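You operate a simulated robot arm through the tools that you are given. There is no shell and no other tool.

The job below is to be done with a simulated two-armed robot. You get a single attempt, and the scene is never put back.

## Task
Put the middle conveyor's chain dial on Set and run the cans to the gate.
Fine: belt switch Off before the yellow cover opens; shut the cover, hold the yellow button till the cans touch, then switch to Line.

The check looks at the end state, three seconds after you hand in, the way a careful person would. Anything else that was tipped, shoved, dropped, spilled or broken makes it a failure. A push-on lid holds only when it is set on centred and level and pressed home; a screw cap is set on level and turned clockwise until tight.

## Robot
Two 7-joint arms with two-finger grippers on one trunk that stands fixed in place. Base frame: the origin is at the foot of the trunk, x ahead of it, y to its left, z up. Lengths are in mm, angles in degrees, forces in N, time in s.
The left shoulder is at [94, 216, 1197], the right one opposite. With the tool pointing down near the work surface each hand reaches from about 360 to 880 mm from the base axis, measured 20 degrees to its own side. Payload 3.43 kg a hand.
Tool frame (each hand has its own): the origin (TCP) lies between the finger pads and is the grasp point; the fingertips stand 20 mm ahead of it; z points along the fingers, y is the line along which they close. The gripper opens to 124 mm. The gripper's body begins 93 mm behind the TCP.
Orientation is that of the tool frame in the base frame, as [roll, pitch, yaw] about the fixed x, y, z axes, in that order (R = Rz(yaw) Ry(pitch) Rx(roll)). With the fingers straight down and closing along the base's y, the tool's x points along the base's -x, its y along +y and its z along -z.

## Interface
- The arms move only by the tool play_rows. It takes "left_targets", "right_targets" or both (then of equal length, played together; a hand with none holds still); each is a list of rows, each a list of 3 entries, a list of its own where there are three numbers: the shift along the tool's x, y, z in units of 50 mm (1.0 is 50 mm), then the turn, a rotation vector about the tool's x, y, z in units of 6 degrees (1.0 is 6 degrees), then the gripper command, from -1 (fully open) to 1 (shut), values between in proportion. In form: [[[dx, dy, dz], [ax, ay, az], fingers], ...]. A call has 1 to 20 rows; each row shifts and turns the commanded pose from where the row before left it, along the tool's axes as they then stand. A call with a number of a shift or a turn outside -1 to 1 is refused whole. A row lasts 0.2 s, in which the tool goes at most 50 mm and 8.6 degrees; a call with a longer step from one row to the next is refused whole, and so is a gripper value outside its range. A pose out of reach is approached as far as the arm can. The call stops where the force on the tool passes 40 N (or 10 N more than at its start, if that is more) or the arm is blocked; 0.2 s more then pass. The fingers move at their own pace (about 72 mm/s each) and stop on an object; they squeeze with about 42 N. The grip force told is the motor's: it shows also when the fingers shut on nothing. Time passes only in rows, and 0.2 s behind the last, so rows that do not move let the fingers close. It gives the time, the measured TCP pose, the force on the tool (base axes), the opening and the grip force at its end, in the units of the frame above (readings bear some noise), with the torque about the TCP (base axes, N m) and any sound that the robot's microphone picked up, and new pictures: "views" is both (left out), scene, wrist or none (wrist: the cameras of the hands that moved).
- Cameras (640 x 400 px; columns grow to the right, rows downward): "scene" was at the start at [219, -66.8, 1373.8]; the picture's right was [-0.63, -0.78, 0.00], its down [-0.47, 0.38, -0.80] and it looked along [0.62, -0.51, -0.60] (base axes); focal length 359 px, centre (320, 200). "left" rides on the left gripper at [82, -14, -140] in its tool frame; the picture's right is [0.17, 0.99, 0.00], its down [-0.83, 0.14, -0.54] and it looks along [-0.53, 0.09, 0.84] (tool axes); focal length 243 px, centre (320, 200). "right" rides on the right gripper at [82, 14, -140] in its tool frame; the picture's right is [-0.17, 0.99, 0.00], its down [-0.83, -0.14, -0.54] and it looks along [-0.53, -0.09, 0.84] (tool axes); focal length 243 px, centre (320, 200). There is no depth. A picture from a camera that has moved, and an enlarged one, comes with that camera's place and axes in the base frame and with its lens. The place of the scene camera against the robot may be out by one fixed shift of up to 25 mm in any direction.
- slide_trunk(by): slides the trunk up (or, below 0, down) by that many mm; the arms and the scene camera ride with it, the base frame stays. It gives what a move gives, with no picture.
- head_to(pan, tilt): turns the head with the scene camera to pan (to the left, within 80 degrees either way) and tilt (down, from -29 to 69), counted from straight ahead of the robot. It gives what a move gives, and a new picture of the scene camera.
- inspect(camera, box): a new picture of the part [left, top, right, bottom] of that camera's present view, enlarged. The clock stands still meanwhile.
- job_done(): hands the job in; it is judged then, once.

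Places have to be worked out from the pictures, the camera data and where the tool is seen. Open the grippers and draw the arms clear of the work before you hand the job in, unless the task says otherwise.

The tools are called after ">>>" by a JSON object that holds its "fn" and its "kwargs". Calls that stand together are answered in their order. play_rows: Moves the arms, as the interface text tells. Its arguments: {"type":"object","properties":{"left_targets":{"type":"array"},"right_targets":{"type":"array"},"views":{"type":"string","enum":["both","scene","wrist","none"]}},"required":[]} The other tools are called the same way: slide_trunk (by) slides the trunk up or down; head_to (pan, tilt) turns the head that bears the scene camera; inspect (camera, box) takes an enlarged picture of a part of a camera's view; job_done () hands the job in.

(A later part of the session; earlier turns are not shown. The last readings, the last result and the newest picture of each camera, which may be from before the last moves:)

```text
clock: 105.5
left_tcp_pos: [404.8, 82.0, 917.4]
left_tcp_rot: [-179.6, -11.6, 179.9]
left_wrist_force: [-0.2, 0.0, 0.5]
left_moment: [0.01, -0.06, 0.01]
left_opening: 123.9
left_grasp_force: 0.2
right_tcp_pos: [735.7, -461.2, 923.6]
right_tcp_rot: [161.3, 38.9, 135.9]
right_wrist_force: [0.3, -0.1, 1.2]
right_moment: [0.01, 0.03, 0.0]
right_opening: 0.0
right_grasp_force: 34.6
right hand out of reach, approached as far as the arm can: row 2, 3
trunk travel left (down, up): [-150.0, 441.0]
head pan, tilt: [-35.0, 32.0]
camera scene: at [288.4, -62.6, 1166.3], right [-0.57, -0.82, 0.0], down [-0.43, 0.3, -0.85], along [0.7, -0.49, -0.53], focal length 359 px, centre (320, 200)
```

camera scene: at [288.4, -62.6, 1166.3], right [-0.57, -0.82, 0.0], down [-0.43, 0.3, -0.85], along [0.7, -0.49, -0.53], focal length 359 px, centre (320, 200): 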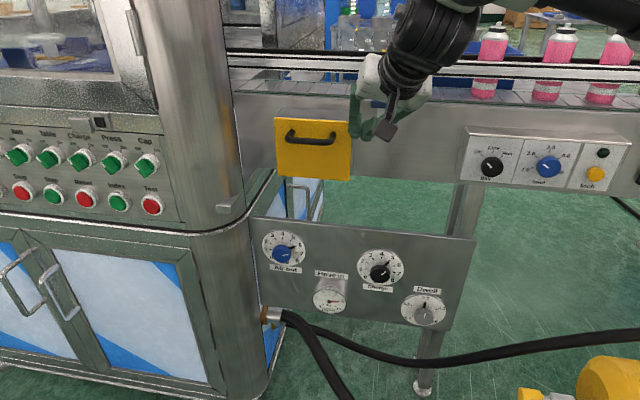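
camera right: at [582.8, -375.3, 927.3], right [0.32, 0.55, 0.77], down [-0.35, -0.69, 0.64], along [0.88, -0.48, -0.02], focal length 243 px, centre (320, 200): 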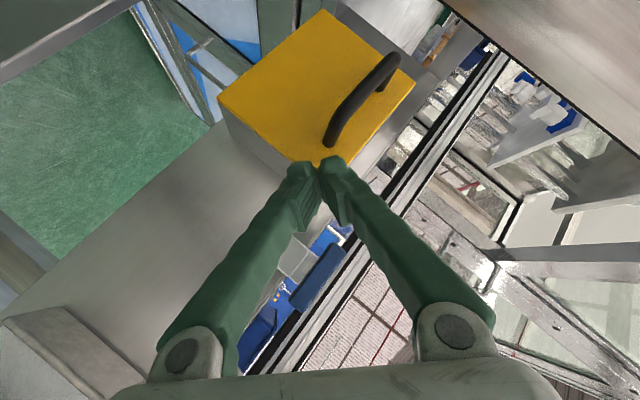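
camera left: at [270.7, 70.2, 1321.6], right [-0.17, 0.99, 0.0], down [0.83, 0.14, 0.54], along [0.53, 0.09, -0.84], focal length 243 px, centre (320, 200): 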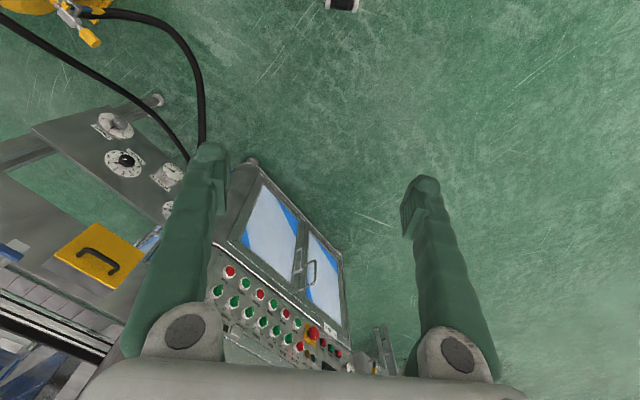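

The wrist is well out now. I pull back 55 mm from the conveyor and start moving right toward the panel.

>>> {"fn": "play_rows", "kwargs": {"right_targets": [[[0.428, 0.119, -0.324], [0, 0, 0], 1.0], [[0.428, 0.119, -0.324], [0, 0, 0], 1.0], [[-0.091, -0.678, -0.369], [0, 0, 0], 1.0], [[-0.091, -0.678, -0.369], [0, 0, 0], 1.0], [[-0.091, -0.678, -0.369], [0, 0, 0], 1.0]], "views": "both"}}

>>> {"fn": "inspect", "kwargs": {"camera": "scene", "box": [255, 70, 415, 190]}}

```text
clock: 106.7
left_tcp_pos: [405.3, 80.5, 917.3]
left_tcp_rot: [-179.7, -11.6, -180.0]
left_wrist_force: [1.0, 0.3, -0.3]
left_moment: [0.03, -0.03, -0.01]
left_opening: 123.8
left_grasp_force: 0.1
right_tcp_pos: [653.5, -542.2, 949.8]
right_tcp_rot: [161.1, 39.1, 135.7]
right_wrist_force: [-0.6, -0.3, -0.3]
right_moment: [0.04, -0.04, 0.06]
right_opening: 0.1
right_grasp_force: 35.0
right hand out of reach, approached as far as the arm can: row 1, 2
trunk travel left (down, up): [-150.0, 441.0]
head pan, tilt: [-35.0, 32.0]
camera scene: at [288.5, -63.6, 1166.2], right [-0.57, -0.82, 0.0], down [-0.43, 0.3, -0.85], along [0.7, -0.49, -0.53], focal length 359 px, centre (320, 200)
camera right: at [524.4, -459.4, 1001.5], right [0.6, 0.72, 0.35], down [0.04, -0.46, 0.88], along [0.8, -0.52, -0.31], focal length 243 px, centre (320, 200)
```

scene: 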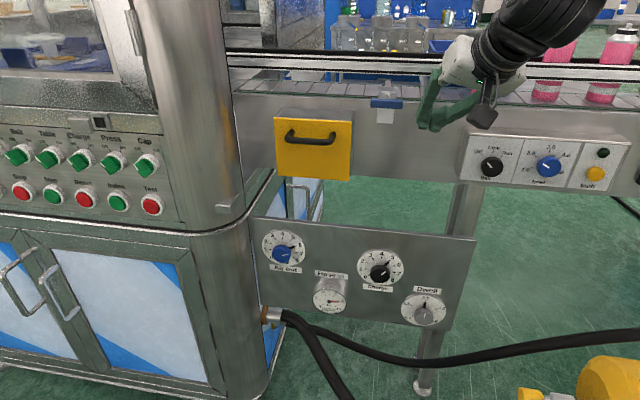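
right: 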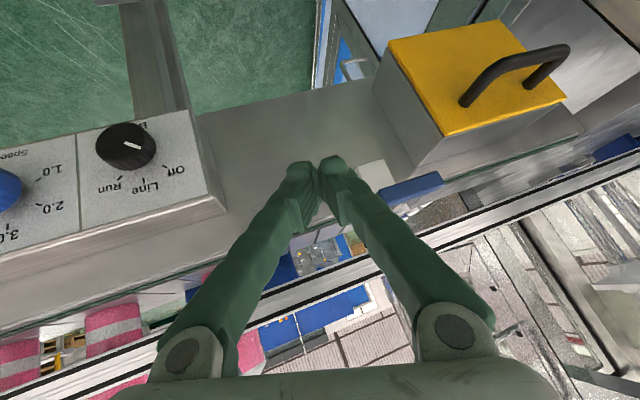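

```text
3.33 times, centred on (335, 130) of scene
camera zoom: at [288.5, -63.6, 1166.2], right [-0.57, -0.82, 0.0], down [-0.43, 0.3, -0.85], along [0.7, -0.49, -0.53], focal length 1196 px, centre (270, 433)
```

zoom: 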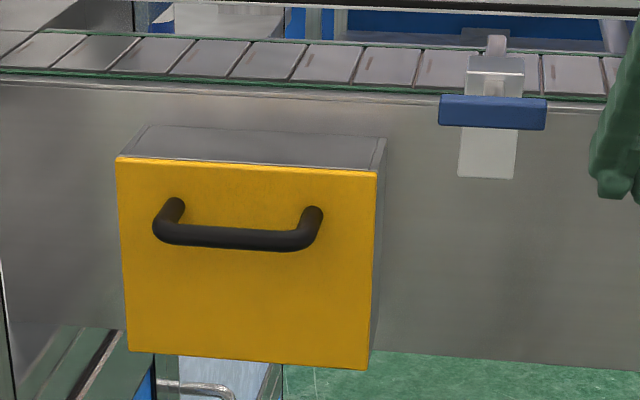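

The gate and cover look untouched. I'm past the gate now (u=-79); I rotate the rest of the way to the fingers-down attitude here.

>>> {"fn": "play_rows", "kwargs": {"right_targets": [[[0, -0.2, -0.2], [0.79, 0.775, 0.16], 1.0], [[0, -0.2, -0.2], [0.79, 0.775, 0.16], 1.0], [[0, -0.2, -0.1], [0.79, 0.775, 0.16], 1.0], [[0, -0.2, -0.1], [0.79, 0.775, 0.16], 1.0]], "views": "both"}}

```text
clock: 107.7
left_tcp_pos: [406.2, 82.6, 917.7]
left_tcp_rot: [-179.6, -11.7, 180.0]
left_wrist_force: [0.0, -0.2, 0.2]
left_moment: [-0.02, 0.0, 0.03]
left_opening: 124.0
left_grasp_force: 0.0
right_tcp_pos: [616.2, -568.1, 966.6]
right_tcp_rot: [-180.0, 20.1, 134.8]
right_wrist_force: [0.7, -0.6, 0.6]
right_moment: [-0.03, 0.02, 0.01]
right_opening: 0.0
right_grasp_force: 34.3
trunk travel left (down, up): [-150.0, 441.0]
head pan, tilt: [-35.0, 32.0]
camera scene: at [289.7, -62.5, 1165.9], right [-0.57, -0.82, 0.0], down [-0.43, 0.3, -0.85], along [0.69, -0.49, -0.53], focal length 359 px, centre (320, 200)
camera right: at [536.9, -469.4, 1067.0], right [0.81, 0.58, 0.06], down [0.32, -0.52, 0.79], along [0.49, -0.62, -0.61], focal length 243 px, centre (320, 200)
```

scene: 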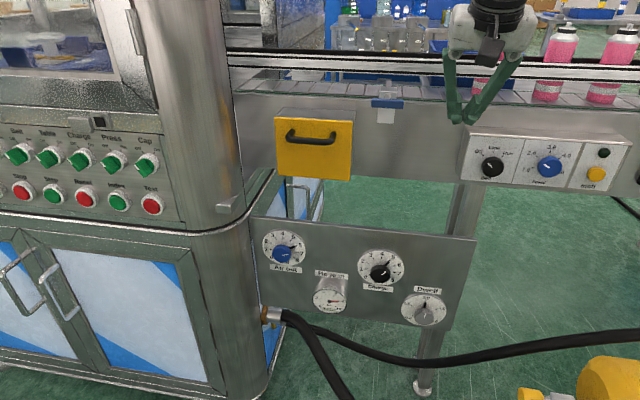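
right: 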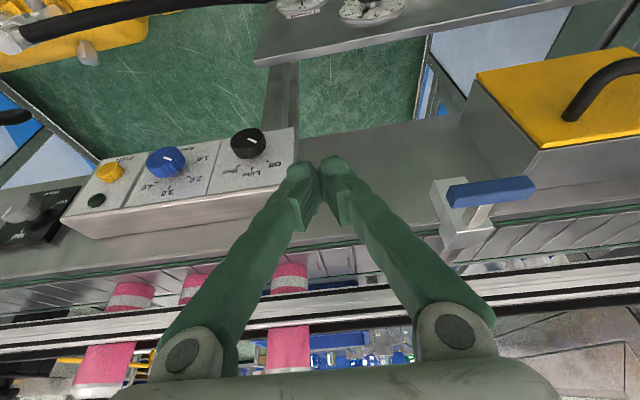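

Back in the familiar fingers-down attitude (20° lean) without strain. I pull back 57 mm and move right above the Inch button.

>>> {"fn": "play_rows", "kwargs": {"right_targets": [[[0.536, 0, -0.195], [0, 0, 0], 1.0], [[0.536, 0, -0.195], [0, 0, 0], 1.0], [[0, -0.833, 0], [0, 0, 0], 1.0], [[0, -0.833, 0], [0, 0, 0], 1.0], [[0, -0.833, 0], [0, 0, 0], 1.0], [[0, -0.833, 0], [0, 0, 0], 1.0], [[0, -0.833, 0], [0, 0, 0], 1.0], [[0, -0.833, 0], [0, 0, 0], 1.0], [[0, 0, 0], [0, 0, 0], 1.0]], "views": "both"}}

>>> {"fn": "inspect", "kwargs": {"camera": "right", "box": [220, 100, 480, 290]}}

```text
clock: 109.7
left_tcp_pos: [406.4, 80.2, 917.6]
left_tcp_rot: [-179.6, -11.7, 180.0]
left_wrist_force: [-0.3, 0.6, 0.1]
left_moment: [-0.02, 0.0, -0.03]
left_opening: 124.0
left_grasp_force: 0.2
right_tcp_pos: [403.5, -710.8, 962.8]
right_tcp_rot: [-180.0, 20.2, 134.8]
right_wrist_force: [0.6, 0.2, 0.2]
right_moment: [0.03, -0.01, -0.04]
right_opening: 0.2
right_grasp_force: 34.0
right hand out of reach, approached as far as the arm can: row 2
trunk travel left (down, up): [-150.0, 441.0]
head pan, tilt: [-35.0, 32.0]
camera scene: at [290.0, -63.2, 1165.7], right [-0.57, -0.82, 0.0], down [-0.43, 0.3, -0.85], along [0.69, -0.49, -0.53], focal length 359 px, centre (320, 200)
camera right: at [324.7, -611.4, 1065.3], right [0.81, 0.59, 0.06], down [0.32, -0.52, 0.79], along [0.49, -0.62, -0.61], focal length 243 px, centre (320, 200)
```

scene: 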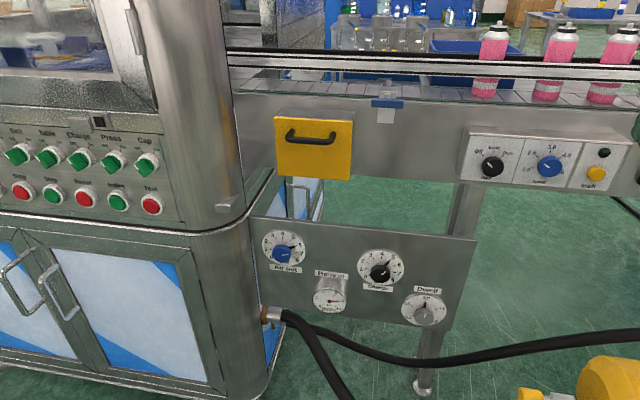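
right: 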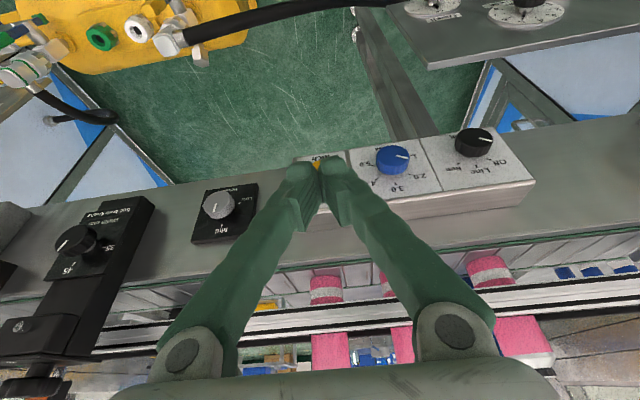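

```text
2.11 times, centred on (350, 195) of right
camera zoom: at [324.7, -611.4, 1065.3], right [0.81, 0.59, 0.06], down [0.32, -0.52, 0.79], along [0.49, -0.62, -0.61], focal length 511 px, centre (257, 210)
```

zoom: 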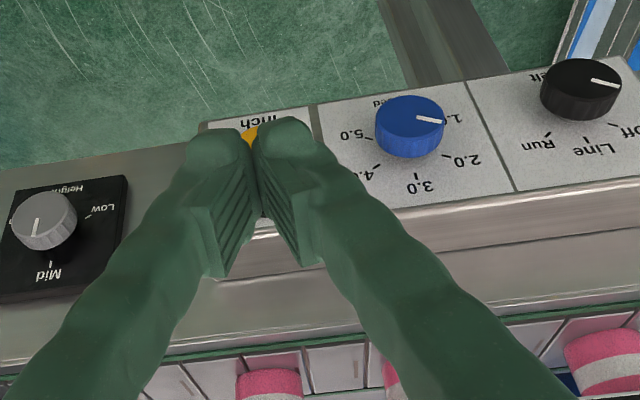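

The button is just hidden behind the fingertips. I shift the hand 45 mm left to see the button clearly beside them.

>>> {"fn": "play_rows", "kwargs": {"right_targets": [[[0, 0.9, 0], [0, 0, 0], 1.0], [[0, 0, 0], [0, 0, 0], 1.0]], "views": "wrist"}}

>>> {"fn": "inspect", "kwargs": {"camera": "right", "box": [180, 100, 360, 220]}}

>>> {"fn": "inspect", "kwargs": {"camera": "scene", "box": [440, 20, 640, 200]}}

```text
clock: 110.3
left_tcp_pos: [405.4, 81.0, 918.3]
left_tcp_rot: [-179.7, -11.7, 179.9]
left_wrist_force: [0.6, -0.1, 1.0]
left_moment: [-0.01, 0.03, -0.01]
left_opening: 124.3
left_grasp_force: 0.0
right_tcp_pos: [434.6, -680.6, 964.7]
right_tcp_rot: [179.9, 20.3, 134.7]
right_wrist_force: [-0.2, 0.0, 0.4]
right_moment: [0.04, -0.04, -0.02]
right_opening: 0.1
right_grasp_force: 34.3
trunk travel left (down, up): [-150.0, 441.0]
head pan, tilt: [-35.0, 32.0]
camera right: at [355.9, -580.7, 1065.9], right [0.81, 0.59, 0.06], down [0.32, -0.52, 0.79], along [0.49, -0.62, -0.61], focal length 243 px, centre (320, 200)
```

right: 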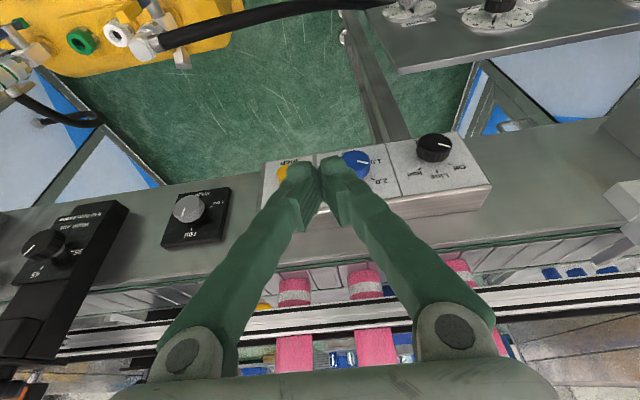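

```text
3.33 times, centred on (270, 160) of right
camera zoom: at [355.9, -580.7, 1065.9], right [0.81, 0.59, 0.06], down [0.32, -0.52, 0.79], along [0.49, -0.62, -0.61], focal length 809 px, centre (487, 333)
```

zoom: 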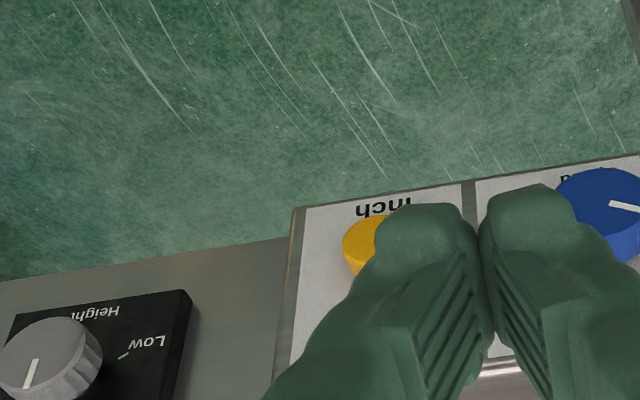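

```text
2.22 times, centred on (540, 110) of scene
camera zoom: at [288.4, -63.8, 1166.2], right [-0.57, -0.82, 0.0], down [-0.43, 0.3, -0.85], along [0.7, -0.49, -0.53], focal length 797 px, centre (-169, 400)
```

zoom: 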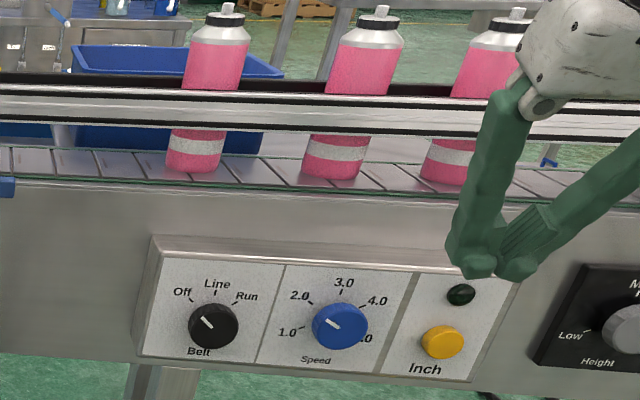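

Button centre is about u=218, z=856, front near N≈868. I bring the closed fingertips in front of it, about 30 mm short.

>>> {"fn": "play_rows", "kwargs": {"right_targets": [[[0.05, -0.293, 0.653], [0, 0, 0], 1.0], [[0.05, -0.293, 0.653], [0, 0, 0], 1.0], [[0.05, -0.293, 0.653], [0, 0, 0], 1.0], [[0, 0, 0], [0, 0, 0], 1.0]], "views": "both"}}

>>> {"fn": "inspect", "kwargs": {"camera": "right", "box": [220, 100, 420, 240]}}

>>> {"fn": "inspect", "kwargs": {"camera": "scene", "box": [520, 80, 640, 220]}}

```text
clock: 111.3
left_tcp_pos: [405.7, 81.7, 917.2]
left_tcp_rot: [-179.5, -11.7, -180.0]
left_wrist_force: [0.0, 0.7, 0.0]
left_moment: [-0.02, 0.0, 0.01]
left_opening: 123.9
left_grasp_force: 0.1
right_tcp_pos: [423.5, -728.3, 871.7]
right_tcp_rot: [-180.0, 20.2, 135.0]
right_wrist_force: [0.2, -0.5, 0.1]
right_moment: [0.02, 0.03, -0.02]
right_opening: 0.1
right_grasp_force: 34.2
trunk travel left (down, up): [-150.0, 441.0]
head pan, tilt: [-35.0, 32.0]
camera scene: at [289.5, -62.7, 1165.9], right [-0.57, -0.82, 0.0], down [-0.43, 0.3, -0.85], along [0.69, -0.49, -0.53], focal length 359 px, centre (320, 200)
camera right: at [345.3, -629.3, 972.6], right [0.81, 0.59, 0.06], down [0.32, -0.52, 0.79], along [0.49, -0.62, -0.61], focal length 243 px, centre (320, 200)
```

scene: 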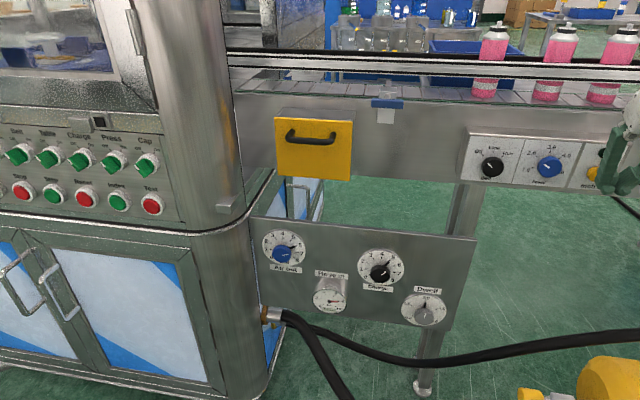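
right: 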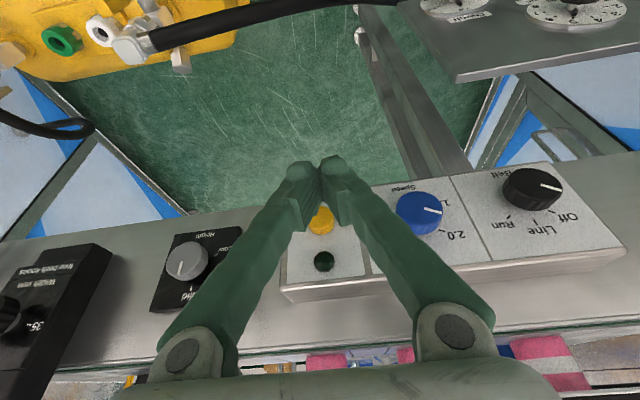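

```text
2.86 times, centred on (320, 170) of right
camera zoom: at [345.3, -629.3, 972.6], right [0.81, 0.59, 0.06], down [0.32, -0.52, 0.79], along [0.49, -0.62, -0.61], focal length 693 px, centre (320, 286)
```

zoom: 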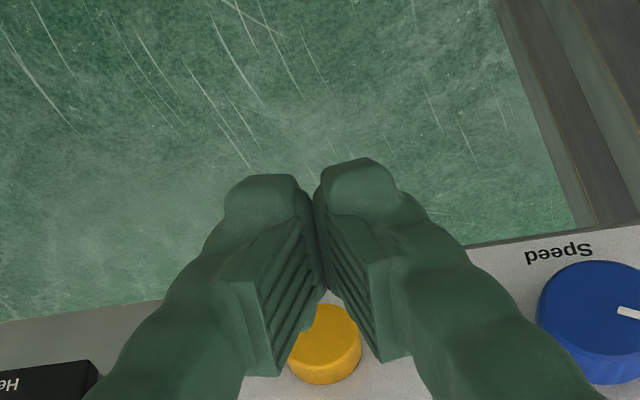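

```text
2.86 times, centred on (580, 150) of scene
camera zoom: at [289.5, -62.7, 1165.9], right [-0.57, -0.82, 0.0], down [-0.43, 0.3, -0.85], along [0.69, -0.49, -0.53], focal length 1025 px, centre (-423, 343)
```

zoom: 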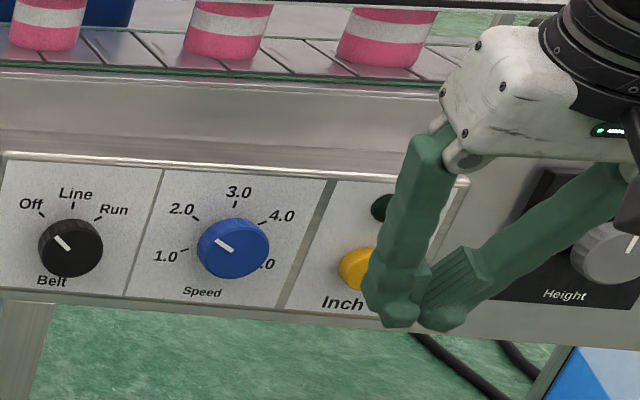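

The button is at u≈221, z≈855 by this view. I shift 5 mm right and advance 26 mm to just before touching it.

>>> {"fn": "play_rows", "kwargs": {"right_targets": [[[-0.245, -0.05, 0.089], [0, 0, 0], 1.0], [[-0.244, -0.05, 0.089], [0, 0, 0], 1.0], [[0, 0, 0], [0, 0, 0], 1.0]], "views": "wrist"}}

>>> {"fn": "inspect", "kwargs": {"camera": "right", "box": [220, 120, 420, 260]}}

>>> {"fn": "inspect", "kwargs": {"camera": "scene", "box": [520, 80, 640, 220]}}

```text
clock: 112.1
left_tcp_pos: [405.6, 81.4, 917.0]
left_tcp_rot: [-179.6, -11.7, 180.0]
left_wrist_force: [-0.2, 0.9, -0.4]
left_moment: [0.0, -0.01, -0.02]
left_opening: 124.1
left_grasp_force: 0.0
right_tcp_pos: [439.4, -751.4, 868.9]
right_tcp_rot: [180.0, 20.3, 134.8]
right_wrist_force: [-0.1, -0.3, 0.5]
right_moment: [-0.03, -0.01, 0.01]
right_opening: 0.0
right_grasp_force: 34.5
trunk travel left (down, up): [-150.0, 441.0]
head pan, tilt: [-35.0, 32.0]
camera right: at [360.3, -652.0, 971.7], right [0.81, 0.59, 0.06], down [0.32, -0.52, 0.79], along [0.49, -0.62, -0.61], focal length 243 px, centre (320, 200)
```

right: 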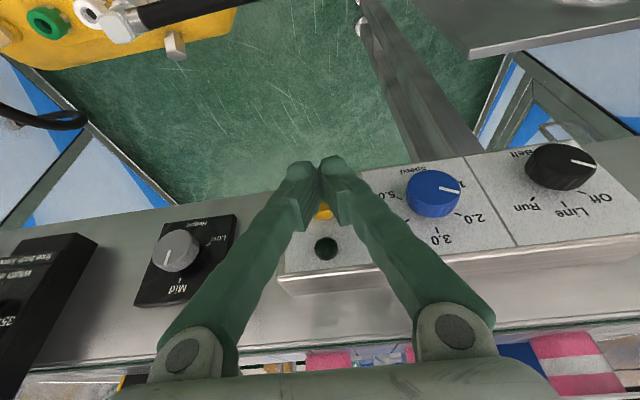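

```text
2.86 times, centred on (320, 190) of right
camera zoom: at [360.3, -652.0, 971.7], right [0.81, 0.59, 0.06], down [0.32, -0.52, 0.79], along [0.49, -0.62, -0.61], focal length 693 px, centre (320, 229)
```

zoom: 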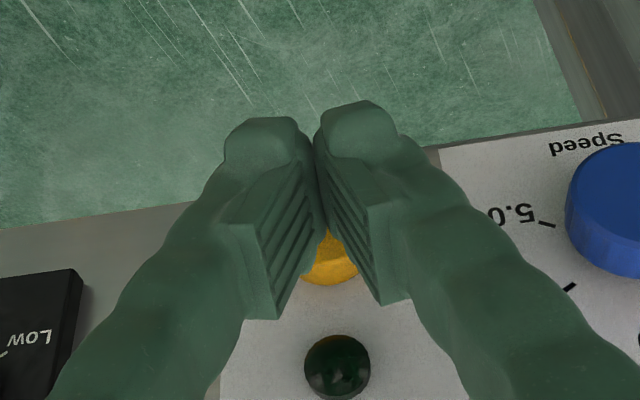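

```text
2.86 times, centred on (580, 150) of scene
camera zoom: at [289.4, -63.1, 1165.9], right [-0.57, -0.82, 0.0], down [-0.43, 0.3, -0.85], along [0.69, -0.49, -0.53], focal length 1025 px, centre (-423, 343)
```

zoom: 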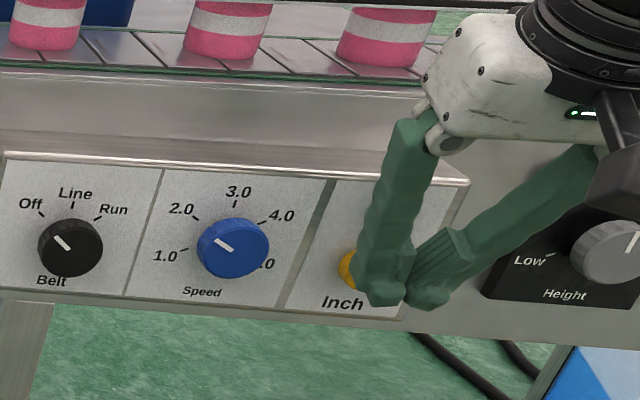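

Aligned; the fingertip edge should be a few mm from the button. I advance 8 mm in small steps and watch for force and belt motion.

>>> {"fn": "play_rows", "kwargs": {"right_targets": [[[-0.075, 0, 0.027], [0, 0, 0], 1.0], [[-0.075, 0, 0.027], [0, 0, 0], 1.0]], "views": "both"}}

```text
clock: 112.7
left_tcp_pos: [407.0, 81.0, 917.8]
left_tcp_rot: [-179.6, -11.7, -180.0]
left_wrist_force: [0.4, 0.3, -0.2]
left_moment: [-0.02, -0.01, -0.05]
left_opening: 123.9
left_grasp_force: 0.0
right_tcp_pos: [445.6, -756.4, 871.1]
right_tcp_rot: [-179.9, 20.2, 134.8]
right_wrist_force: [0.8, 0.3, -0.1]
right_moment: [-0.01, -0.01, 0.05]
right_opening: 0.4
right_grasp_force: 34.5
trunk travel left (down, up): [-150.0, 441.0]
head pan, tilt: [-35.0, 32.0]
camera scene: at [289.6, -63.3, 1165.9], right [-0.57, -0.82, 0.0], down [-0.43, 0.3, -0.85], along [0.69, -0.49, -0.53], focal length 359 px, centre (320, 200)
camera right: at [366.8, -657.8, 971.7], right [0.81, 0.59, 0.06], down [0.32, -0.52, 0.79], along [0.49, -0.62, -0.61], focal length 243 px, centre (320, 200)
```

scene: 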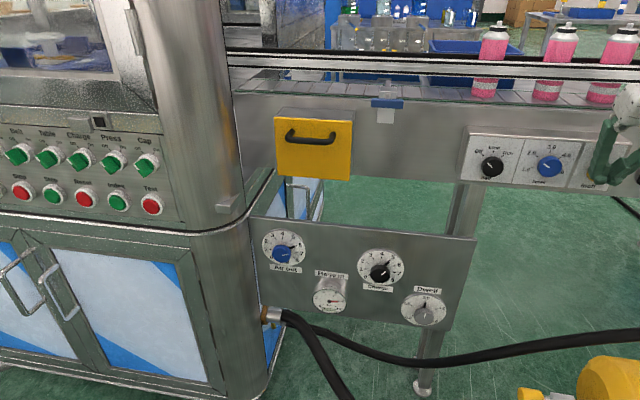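
right: 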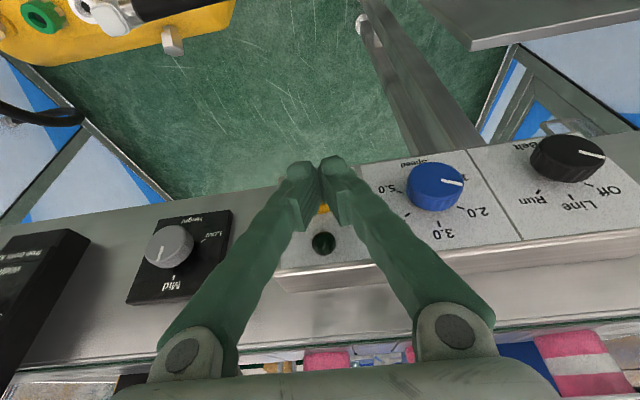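

No contact yet at the fingertip's N≈870. I turn the head a little right to see all cans and the gate, then advance in further small steps.

>>> {"fn": "head_to", "kwargs": {"pan": -46, "tilt": 28}}

>>> {"fn": "play_rows", "kwargs": {"right_targets": [[[-0.056, 0, 0.02], [0, 0, 0], 1.0], [[0, 0, 0], [0, 0, 0], 1.0]], "views": "scene"}}

```text
clock: 113.4
left_tcp_pos: [406.4, 81.7, 918.8]
left_tcp_rot: [-179.5, -11.7, -179.9]
left_wrist_force: [-0.2, 0.2, -0.2]
left_moment: [-0.03, 0.01, -0.03]
left_opening: 124.0
left_grasp_force: 0.0
right_tcp_pos: [444.4, -754.8, 870.7]
right_tcp_rot: [179.9, 20.2, 134.9]
right_wrist_force: [0.7, -0.6, 0.7]
right_moment: [0.01, 0.02, 0.02]
right_opening: 0.0
right_grasp_force: 34.8
trunk travel left (down, up): [-150.0, 441.0]
head pan, tilt: [-46.0, 28.0]
camera scene: at [279.6, -77.4, 1172.2], right [-0.72, -0.7, 0.0], down [-0.33, 0.34, -0.88], along [0.61, -0.63, -0.47], focal length 359 px, centre (320, 200)
```

scene: 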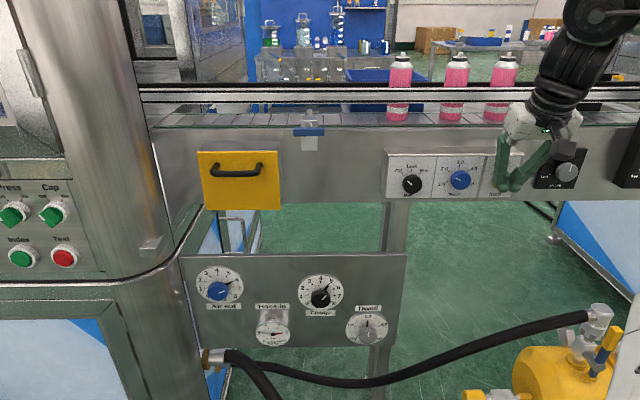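

```text
clock: 114.0
left_tcp_pos: [405.1, 81.3, 917.2]
left_tcp_rot: [-179.7, -11.8, -180.0]
left_wrist_force: [0.0, 0.6, 0.2]
left_moment: [-0.05, 0.01, 0.0]
left_opening: 123.9
left_grasp_force: 0.1
right_tcp_pos: [446.2, -758.0, 869.5]
right_tcp_rot: [179.9, 20.2, 134.9]
right_wrist_force: [-0.4, -1.4, -0.9]
right_moment: [-0.01, 0.01, 0.0]
right_opening: 0.0
right_grasp_force: 34.2
trunk travel left (down, up): [-150.0, 441.0]
head pan, tilt: [-46.0, 28.0]
camera scene: at [279.5, -77.5, 1172.2], right [-0.72, -0.69, 0.0], down [-0.33, 0.34, -0.88], along [0.61, -0.64, -0.47], focal length 359 px, centre (320, 200)
```

scene: 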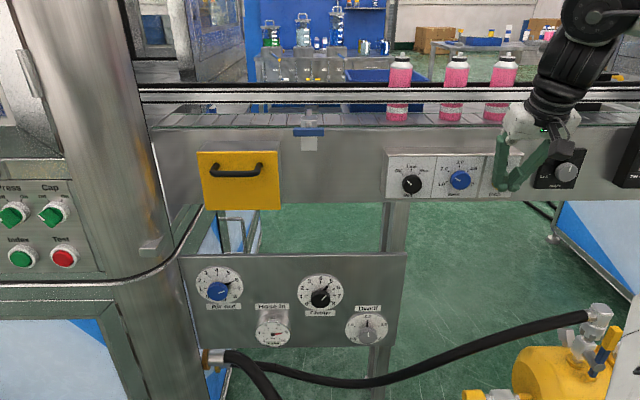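

Still hardly any force. Two more 3 mm steps.

>>> {"fn": "play_rows", "kwargs": {"right_targets": [[[-0.056, 0, 0.02], [0, 0, 0], 1.0], [[0, 0, 0], [0, 0, 0], 1.0]], "views": "scene"}}

>>> {"fn": "inspect", "kwargs": {"camera": "scene", "box": [270, 40, 570, 220]}}

>>> {"fn": "inspect", "kwargs": {"camera": "right", "box": [250, 140, 400, 260]}}

```text
clock: 114.6
left_tcp_pos: [406.0, 81.1, 918.3]
left_tcp_rot: [-179.6, -11.7, -180.0]
left_wrist_force: [-0.1, 0.3, 0.7]
left_moment: [-0.01, -0.03, -0.02]
left_opening: 124.0
left_grasp_force: 0.2
right_tcp_pos: [450.6, -759.9, 870.4]
right_tcp_rot: [180.0, 20.3, 134.9]
right_wrist_force: [-0.2, -1.2, 0.3]
right_moment: [0.0, -0.01, 0.04]
right_opening: 0.2
right_grasp_force: 34.3
trunk travel left (down, up): [-150.0, 441.0]
head pan, tilt: [-46.0, 28.0]
camera scene: at [279.5, -77.5, 1172.2], right [-0.72, -0.69, 0.0], down [-0.33, 0.34, -0.88], along [0.61, -0.64, -0.47], focal length 359 px, centre (320, 200)
```

scene: 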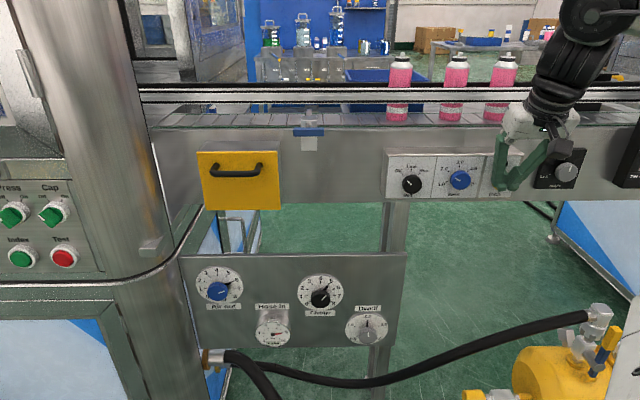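

```text
2.13 times, centred on (420, 130) of scene
camera zoom: at [279.5, -77.5, 1172.2], right [-0.72, -0.69, 0.0], down [-0.33, 0.34, -0.88], along [0.61, -0.64, -0.47], focal length 765 px, centre (107, 349)
```

zoom: 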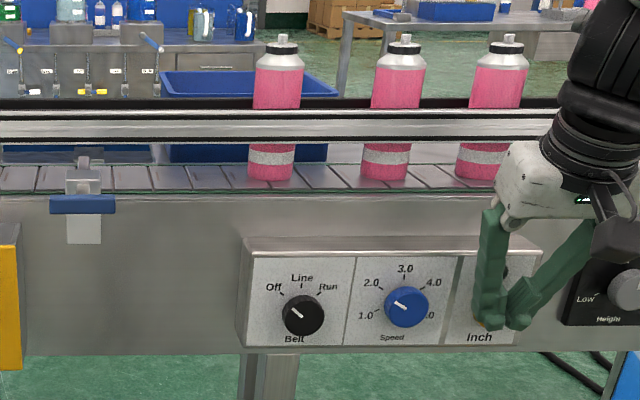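

```text
3.33 times, centred on (325, 200) of right
camera zoom: at [370.6, -661.3, 971.7], right [0.81, 0.59, 0.06], down [0.32, -0.52, 0.79], along [0.49, -0.62, -0.61], focal length 809 px, centre (303, 200)
```

zoom: 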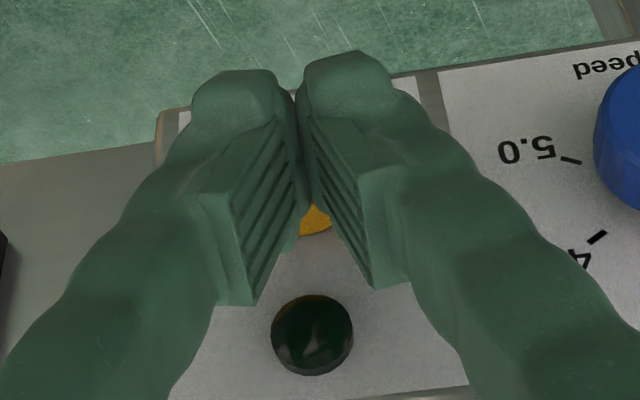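

Still no load; the button must be flatter than I assumed. I go on in 3 mm steps.

>>> {"fn": "play_rows", "kwargs": {"right_targets": [[[-0.056, 0, 0.02], [0, 0, 0], 1.0], [[0, 0, 0], [0, 0, 0], 1.0]], "views": "none"}}

>>> {"fn": "play_rows", "kwargs": {"right_targets": [[[-0.056, 0, 0.02], [0, 0, 0], 1.0], [[0, 0, 0], [0, 0, 0], 1.0]], "views": "scene"}}

>>> {"fn": "inspect", "kwargs": {"camera": "scene", "box": [270, 40, 570, 220]}}

```text
clock: 115.2
left_tcp_pos: [406.0, 81.3, 917.0]
left_tcp_rot: [-179.5, -11.7, 179.9]
left_wrist_force: [0.4, 0.4, 0.3]
left_moment: [-0.01, 0.0, -0.03]
left_opening: 124.1
left_grasp_force: 0.0
right_tcp_pos: [451.1, -762.5, 870.8]
right_tcp_rot: [-180.0, 20.1, 134.8]
right_wrist_force: [-0.5, 1.3, 0.7]
right_moment: [0.0, -0.05, 0.02]
right_opening: 0.1
right_grasp_force: 34.6
trunk travel left (down, up): [-150.0, 441.0]
head pan, tilt: [-46.0, 28.0]
```

```text
clock: 115.8
left_tcp_pos: [405.4, 80.9, 917.9]
left_tcp_rot: [-179.5, -11.7, 179.9]
left_wrist_force: [0.2, -0.5, -0.4]
left_moment: [0.02, 0.0, 0.01]
left_opening: 124.4
left_grasp_force: 0.0
right_tcp_pos: [453.1, -764.6, 871.1]
right_tcp_rot: [-180.0, 20.2, 134.9]
right_wrist_force: [-0.2, 1.5, 1.6]
right_moment: [0.01, 0.01, 0.06]
right_opening: 0.4
right_grasp_force: 34.5
trunk travel left (down, up): [-150.0, 441.0]
head pan, tilt: [-46.0, 28.0]
camera scene: at [279.3, -77.2, 1172.3], right [-0.72, -0.69, 0.0], down [-0.33, 0.34, -0.88], along [0.61, -0.64, -0.47], focal length 359 px, centre (320, 200)
```

scene: 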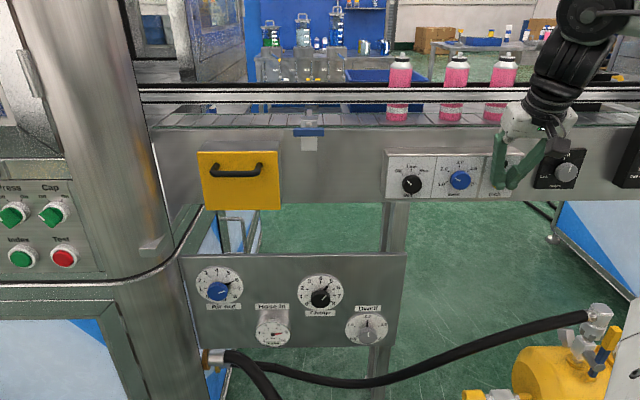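

```text
2.13 times, centred on (420, 130) of scene
camera zoom: at [279.3, -77.2, 1172.3], right [-0.72, -0.69, 0.0], down [-0.33, 0.34, -0.88], along [0.61, -0.64, -0.47], focal length 765 px, centre (107, 349)
```

zoom: 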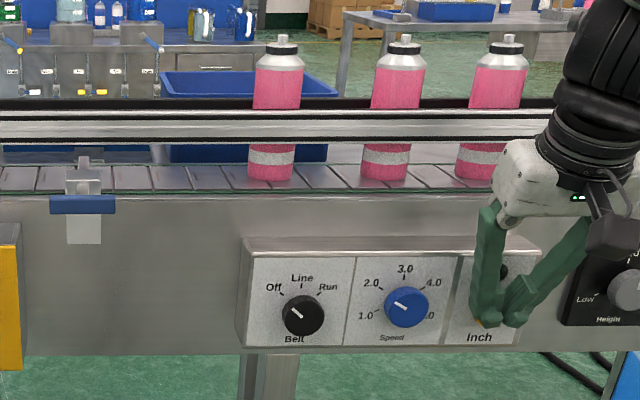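

Almost no resistance still (N=861). I continue with 3 mm steps until I feel the button.

>>> {"fn": "play_rows", "kwargs": {"right_targets": [[[-0.056, 0, 0.02], [0, 0, 0], 1.0], [[0, 0, 0], [0, 0, 0], 1.0]], "views": "wrist"}}

>>> {"fn": "inspect", "kwargs": {"camera": "right", "box": [250, 140, 400, 260]}}

>>> {"fn": "inspect", "kwargs": {"camera": "scene", "box": [460, 130, 560, 210]}}

```text
clock: 116.4
left_tcp_pos: [406.1, 81.6, 918.2]
left_tcp_rot: [-179.6, -11.7, 180.0]
left_wrist_force: [0.1, 0.7, -0.2]
left_moment: [0.02, 0.01, 0.0]
left_opening: 124.2
left_grasp_force: 0.0
right_tcp_pos: [455.5, -766.6, 870.7]
right_tcp_rot: [-180.0, 20.1, 134.8]
right_wrist_force: [-2.5, 3.8, -0.1]
right_moment: [0.03, 0.0, -0.01]
right_opening: 0.0
right_grasp_force: 34.6
trunk travel left (down, up): [-150.0, 441.0]
head pan, tilt: [-46.0, 28.0]
heard: click
camera right: at [376.3, -667.5, 972.0], right [0.81, 0.59, 0.06], down [0.32, -0.52, 0.79], along [0.49, -0.62, -0.61], focal length 243 px, centre (320, 200)
```

right: 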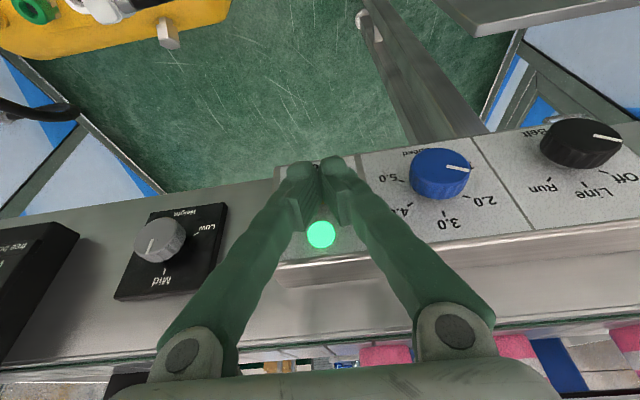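

```text
3.33 times, centred on (325, 200) of right
camera zoom: at [376.3, -667.5, 972.0], right [0.81, 0.59, 0.06], down [0.32, -0.52, 0.79], along [0.49, -0.62, -0.61], focal length 809 px, centre (303, 200)
```

zoom: 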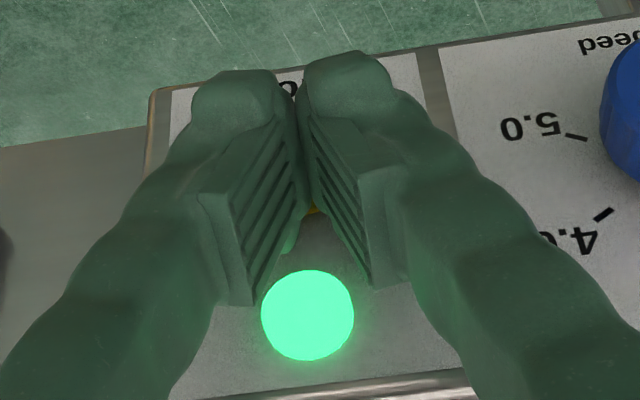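

```text
5.00 times, centred on (510, 170) of scene
camera zoom: at [279.2, -77.2, 1172.3], right [-0.72, -0.69, 0.0], down [-0.33, 0.34, -0.88], along [0.61, -0.64, -0.47], focal length 1794 px, centre (-630, 350)
```

zoom: 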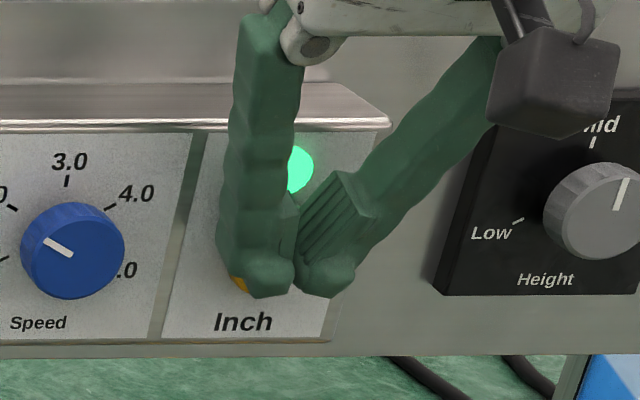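

A click, and the lamp is lit: the inch drive is on. I hold the button (pressing 1 mm more) and watch the cans move.

>>> {"fn": "play_rows", "kwargs": {"right_targets": [[[-0.019, 0, 0.007], [0, 0, 0], 1.0], [[0, 0, 0], [0, 0, 0], 1.0], [[0, 0, 0], [0, 0, 0], 1.0], [[0, 0, 0], [0, 0, 0], 1.0]], "views": "scene"}}

>>> {"fn": "inspect", "kwargs": {"camera": "scene", "box": [270, 40, 570, 220]}}

```text
clock: 117.4
left_tcp_pos: [405.3, 81.4, 918.6]
left_tcp_rot: [-179.5, -11.6, 180.0]
left_wrist_force: [0.8, -0.6, 0.1]
left_moment: [0.02, 0.0, 0.01]
left_opening: 124.1
left_grasp_force: 0.0
right_tcp_pos: [455.2, -766.8, 872.2]
right_tcp_rot: [-180.0, 20.0, 134.7]
right_wrist_force: [-8.0, 6.0, 2.8]
right_moment: [0.02, 0.09, -0.08]
right_opening: 0.1
right_grasp_force: 34.2
trunk travel left (down, up): [-150.0, 441.0]
head pan, tilt: [-46.0, 28.0]
camera scene: at [278.6, -76.7, 1172.5], right [-0.72, -0.69, 0.0], down [-0.33, 0.34, -0.88], along [0.61, -0.64, -0.47], focal length 359 px, centre (320, 200)
```

scene: 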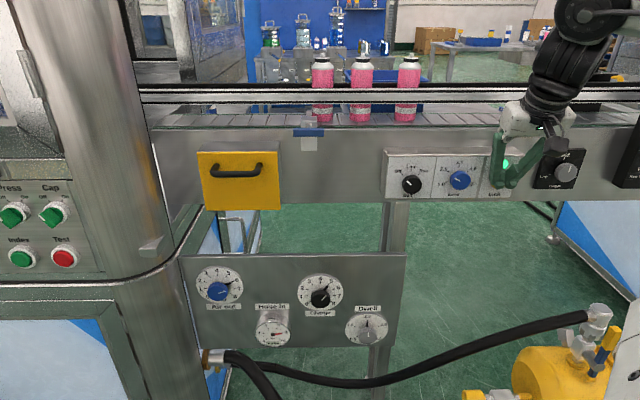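

```text
2.13 times, centred on (420, 130) of scene
camera zoom: at [278.6, -76.7, 1172.5], right [-0.72, -0.69, 0.0], down [-0.33, 0.34, -0.88], along [0.61, -0.64, -0.47], focal length 765 px, centre (107, 349)
```

zoom: 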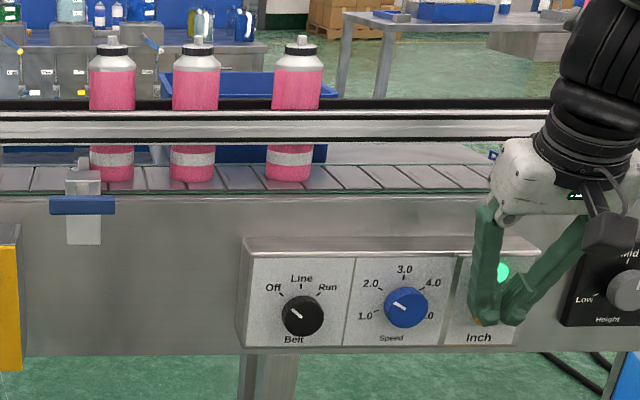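

The cans run quickly: the first already stands at the gate, the others are closing up. I hold for one more short step.

>>> {"fn": "play_rows", "kwargs": {"right_targets": [[[0, 0, 0], [0, 0, 0], 1.0]], "views": "scene"}}

>>> {"fn": "inspect", "kwargs": {"camera": "scene", "box": [270, 40, 430, 136]}}

```text
clock: 117.8
left_tcp_pos: [405.1, 80.8, 918.6]
left_tcp_rot: [-179.6, -11.6, -179.9]
left_wrist_force: [-0.2, 0.2, 0.2]
left_moment: [-0.02, 0.0, 0.0]
left_opening: 123.8
left_grasp_force: 0.0
right_tcp_pos: [455.5, -767.2, 870.9]
right_tcp_rot: [179.9, 20.2, 134.8]
right_wrist_force: [-7.8, 6.0, 2.3]
right_moment: [0.04, 0.08, -0.13]
right_opening: 0.1
right_grasp_force: 34.1
trunk travel left (down, up): [-150.0, 441.0]
head pan, tilt: [-46.0, 28.0]
camera scene: at [278.5, -76.8, 1172.5], right [-0.72, -0.69, 0.0], down [-0.33, 0.34, -0.88], along [0.61, -0.64, -0.47], focal length 359 px, centre (320, 200)
```

scene: 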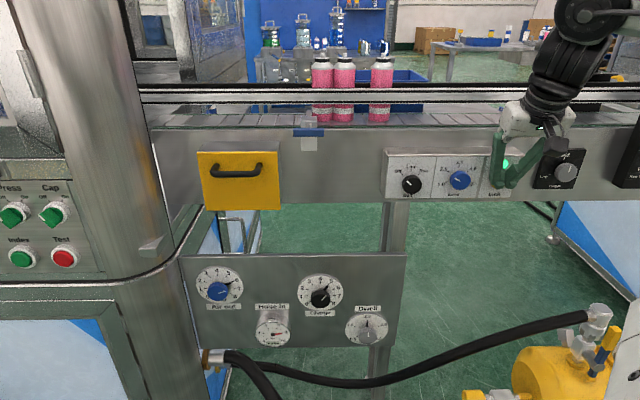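

```text
4.00 times, centred on (350, 88) of scene
camera zoom: at [278.5, -76.8, 1172.5], right [-0.72, -0.69, 0.0], down [-0.33, 0.34, -0.88], along [0.61, -0.64, -0.47], focal length 1435 px, centre (200, 648)
```

zoom: 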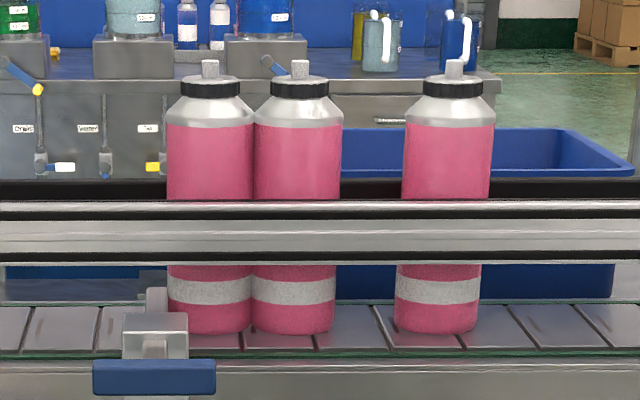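

Cans 1 and 2 touch; the third is about a quarter second away. I hold two more rows and then release by backing off.

>>> {"fn": "play_rows", "kwargs": {"right_targets": [[[0, 0, 0], [0, 0, 0], 1.0], [[0, 0, 0], [0, 0, 0], 1.0], [[0.282, 0, -0.103], [0, 0, 0], 1.0], [[0.282, 0, -0.103], [0, 0, 0], 1.0]], "views": "both"}}

>>> {"fn": "inspect", "kwargs": {"camera": "scene", "box": [270, 40, 430, 136]}}

```text
clock: 118.8
left_tcp_pos: [405.9, 81.5, 917.9]
left_tcp_rot: [-179.6, -11.7, -180.0]
left_wrist_force: [0.2, 0.2, 0.0]
left_moment: [0.02, 0.01, 0.0]
left_opening: 123.9
left_grasp_force: 0.0
right_tcp_pos: [434.1, -745.3, 870.8]
right_tcp_rot: [179.9, 20.2, 134.9]
right_wrist_force: [0.0, -1.0, 1.0]
right_moment: [0.03, 0.04, 0.04]
right_opening: 0.0
right_grasp_force: 34.8
trunk travel left (down, up): [-150.0, 441.0]
head pan, tilt: [-46.0, 28.0]
camera scene: at [279.2, -77.3, 1172.3], right [-0.72, -0.69, 0.0], down [-0.33, 0.34, -0.88], along [0.61, -0.64, -0.47], focal length 359 px, centre (320, 200)
camera right: at [356.3, -646.9, 972.0], right [0.81, 0.59, 0.06], down [0.32, -0.52, 0.79], along [0.49, -0.62, -0.61], focal length 243 px, centre (320, 200)
```

scene: 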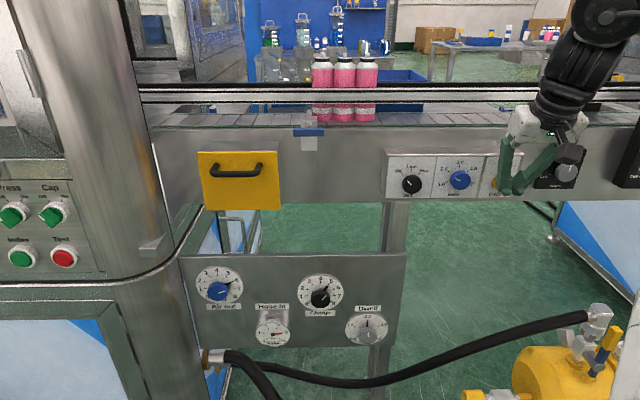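
right: 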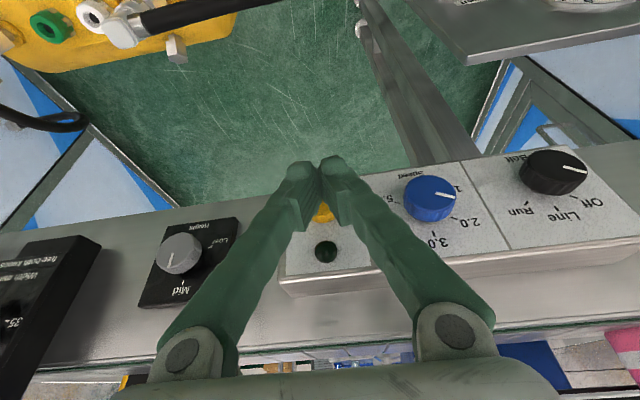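

```text
4.00 times, centred on (350, 88) of scene
camera zoom: at [279.2, -77.3, 1172.3], right [-0.72, -0.69, 0.0], down [-0.33, 0.34, -0.88], along [0.61, -0.64, -0.47], focal length 1435 px, centre (200, 648)
```

zoom: 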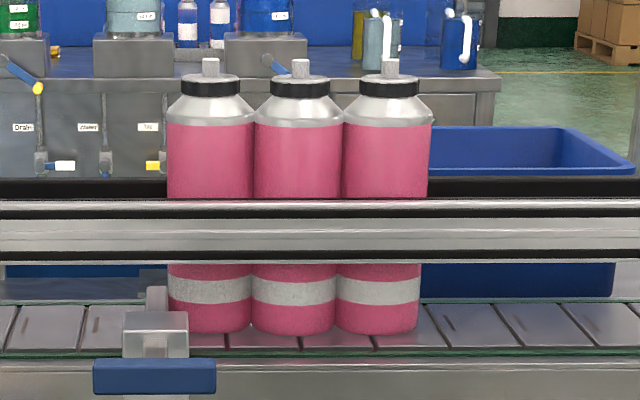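

All three cans touch at the gate and the lamp is off. Now the switch: I move the hand back up and left to above the Belt knob and open the fingers.

>>> {"fn": "play_rows", "kwargs": {"right_targets": [[[0.012, 0, -0.962], [0, 0, 0], 1.0], [[0.012, 0, -0.962], [0, 0, 0], 1.0], [[0, 0.87, 0], [0, 0, 0], 0.0], [[0, 0.87, 0], [0, 0, 0], 0.0], [[0, 0.87, 0], [0, 0, 0], 0.0], [[0, 0.87, 0], [0, 0, 0], 0.0], [[0, 0, 0], [0, 0.667, 0], 0.0], [[0, 0, 0], [0, 0.667, 0], 0.0], [[0, 0, 0], [0, 0, 0], 0.0]], "views": "both"}}

>>> {"fn": "inspect", "kwargs": {"camera": "right", "box": [220, 110, 420, 235]}}

```text
clock: 120.8
left_tcp_pos: [405.5, 81.6, 917.2]
left_tcp_rot: [-179.6, -11.7, 180.0]
left_wrist_force: [-0.2, 0.4, 0.4]
left_moment: [0.01, 0.02, 0.01]
left_opening: 123.9
left_grasp_force: 0.2
right_tcp_pos: [532.8, -599.0, 958.5]
right_tcp_rot: [180.0, 12.1, 134.8]
right_wrist_force: [-0.1, 0.1, -0.4]
right_moment: [-0.03, -0.01, 0.01]
right_opening: 62.2
right_grasp_force: 0.1
trunk travel left (down, up): [-150.0, 441.0]
head pan, tilt: [-46.0, 28.0]
camera scene: at [279.1, -77.7, 1172.3], right [-0.72, -0.69, 0.0], down [-0.33, 0.34, -0.88], along [0.61, -0.64, -0.47], focal length 359 px, centre (320, 200)
camera right: at [465.9, -510.9, 1076.9], right [0.81, 0.58, 0.04], down [0.39, -0.59, 0.7], along [0.43, -0.56, -0.71], focal length 243 px, centre (320, 200)
```

scene: 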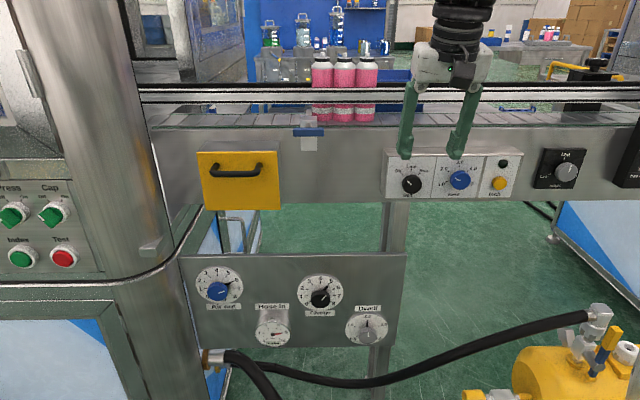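
right: 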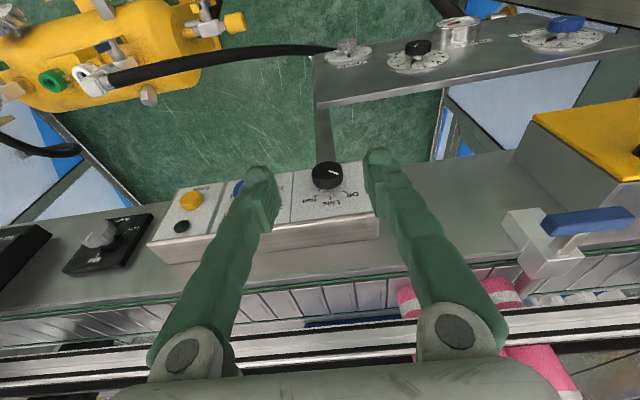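

```text
3.20 times, centred on (320, 172) of right
camera zoom: at [465.9, -510.9, 1076.9], right [0.81, 0.58, 0.04], down [0.39, -0.59, 0.7], along [0.43, -0.56, -0.71], focal length 776 px, centre (320, 288)
```

zoom: 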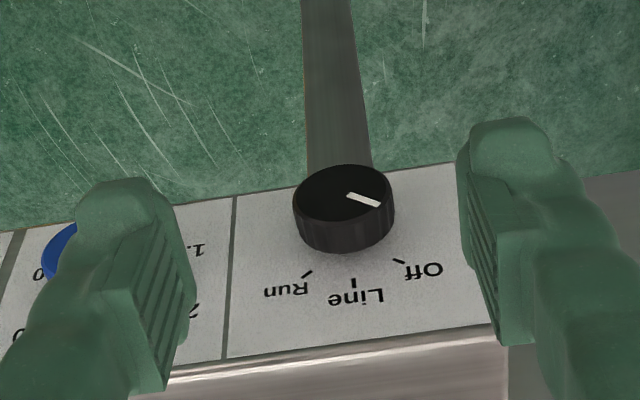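

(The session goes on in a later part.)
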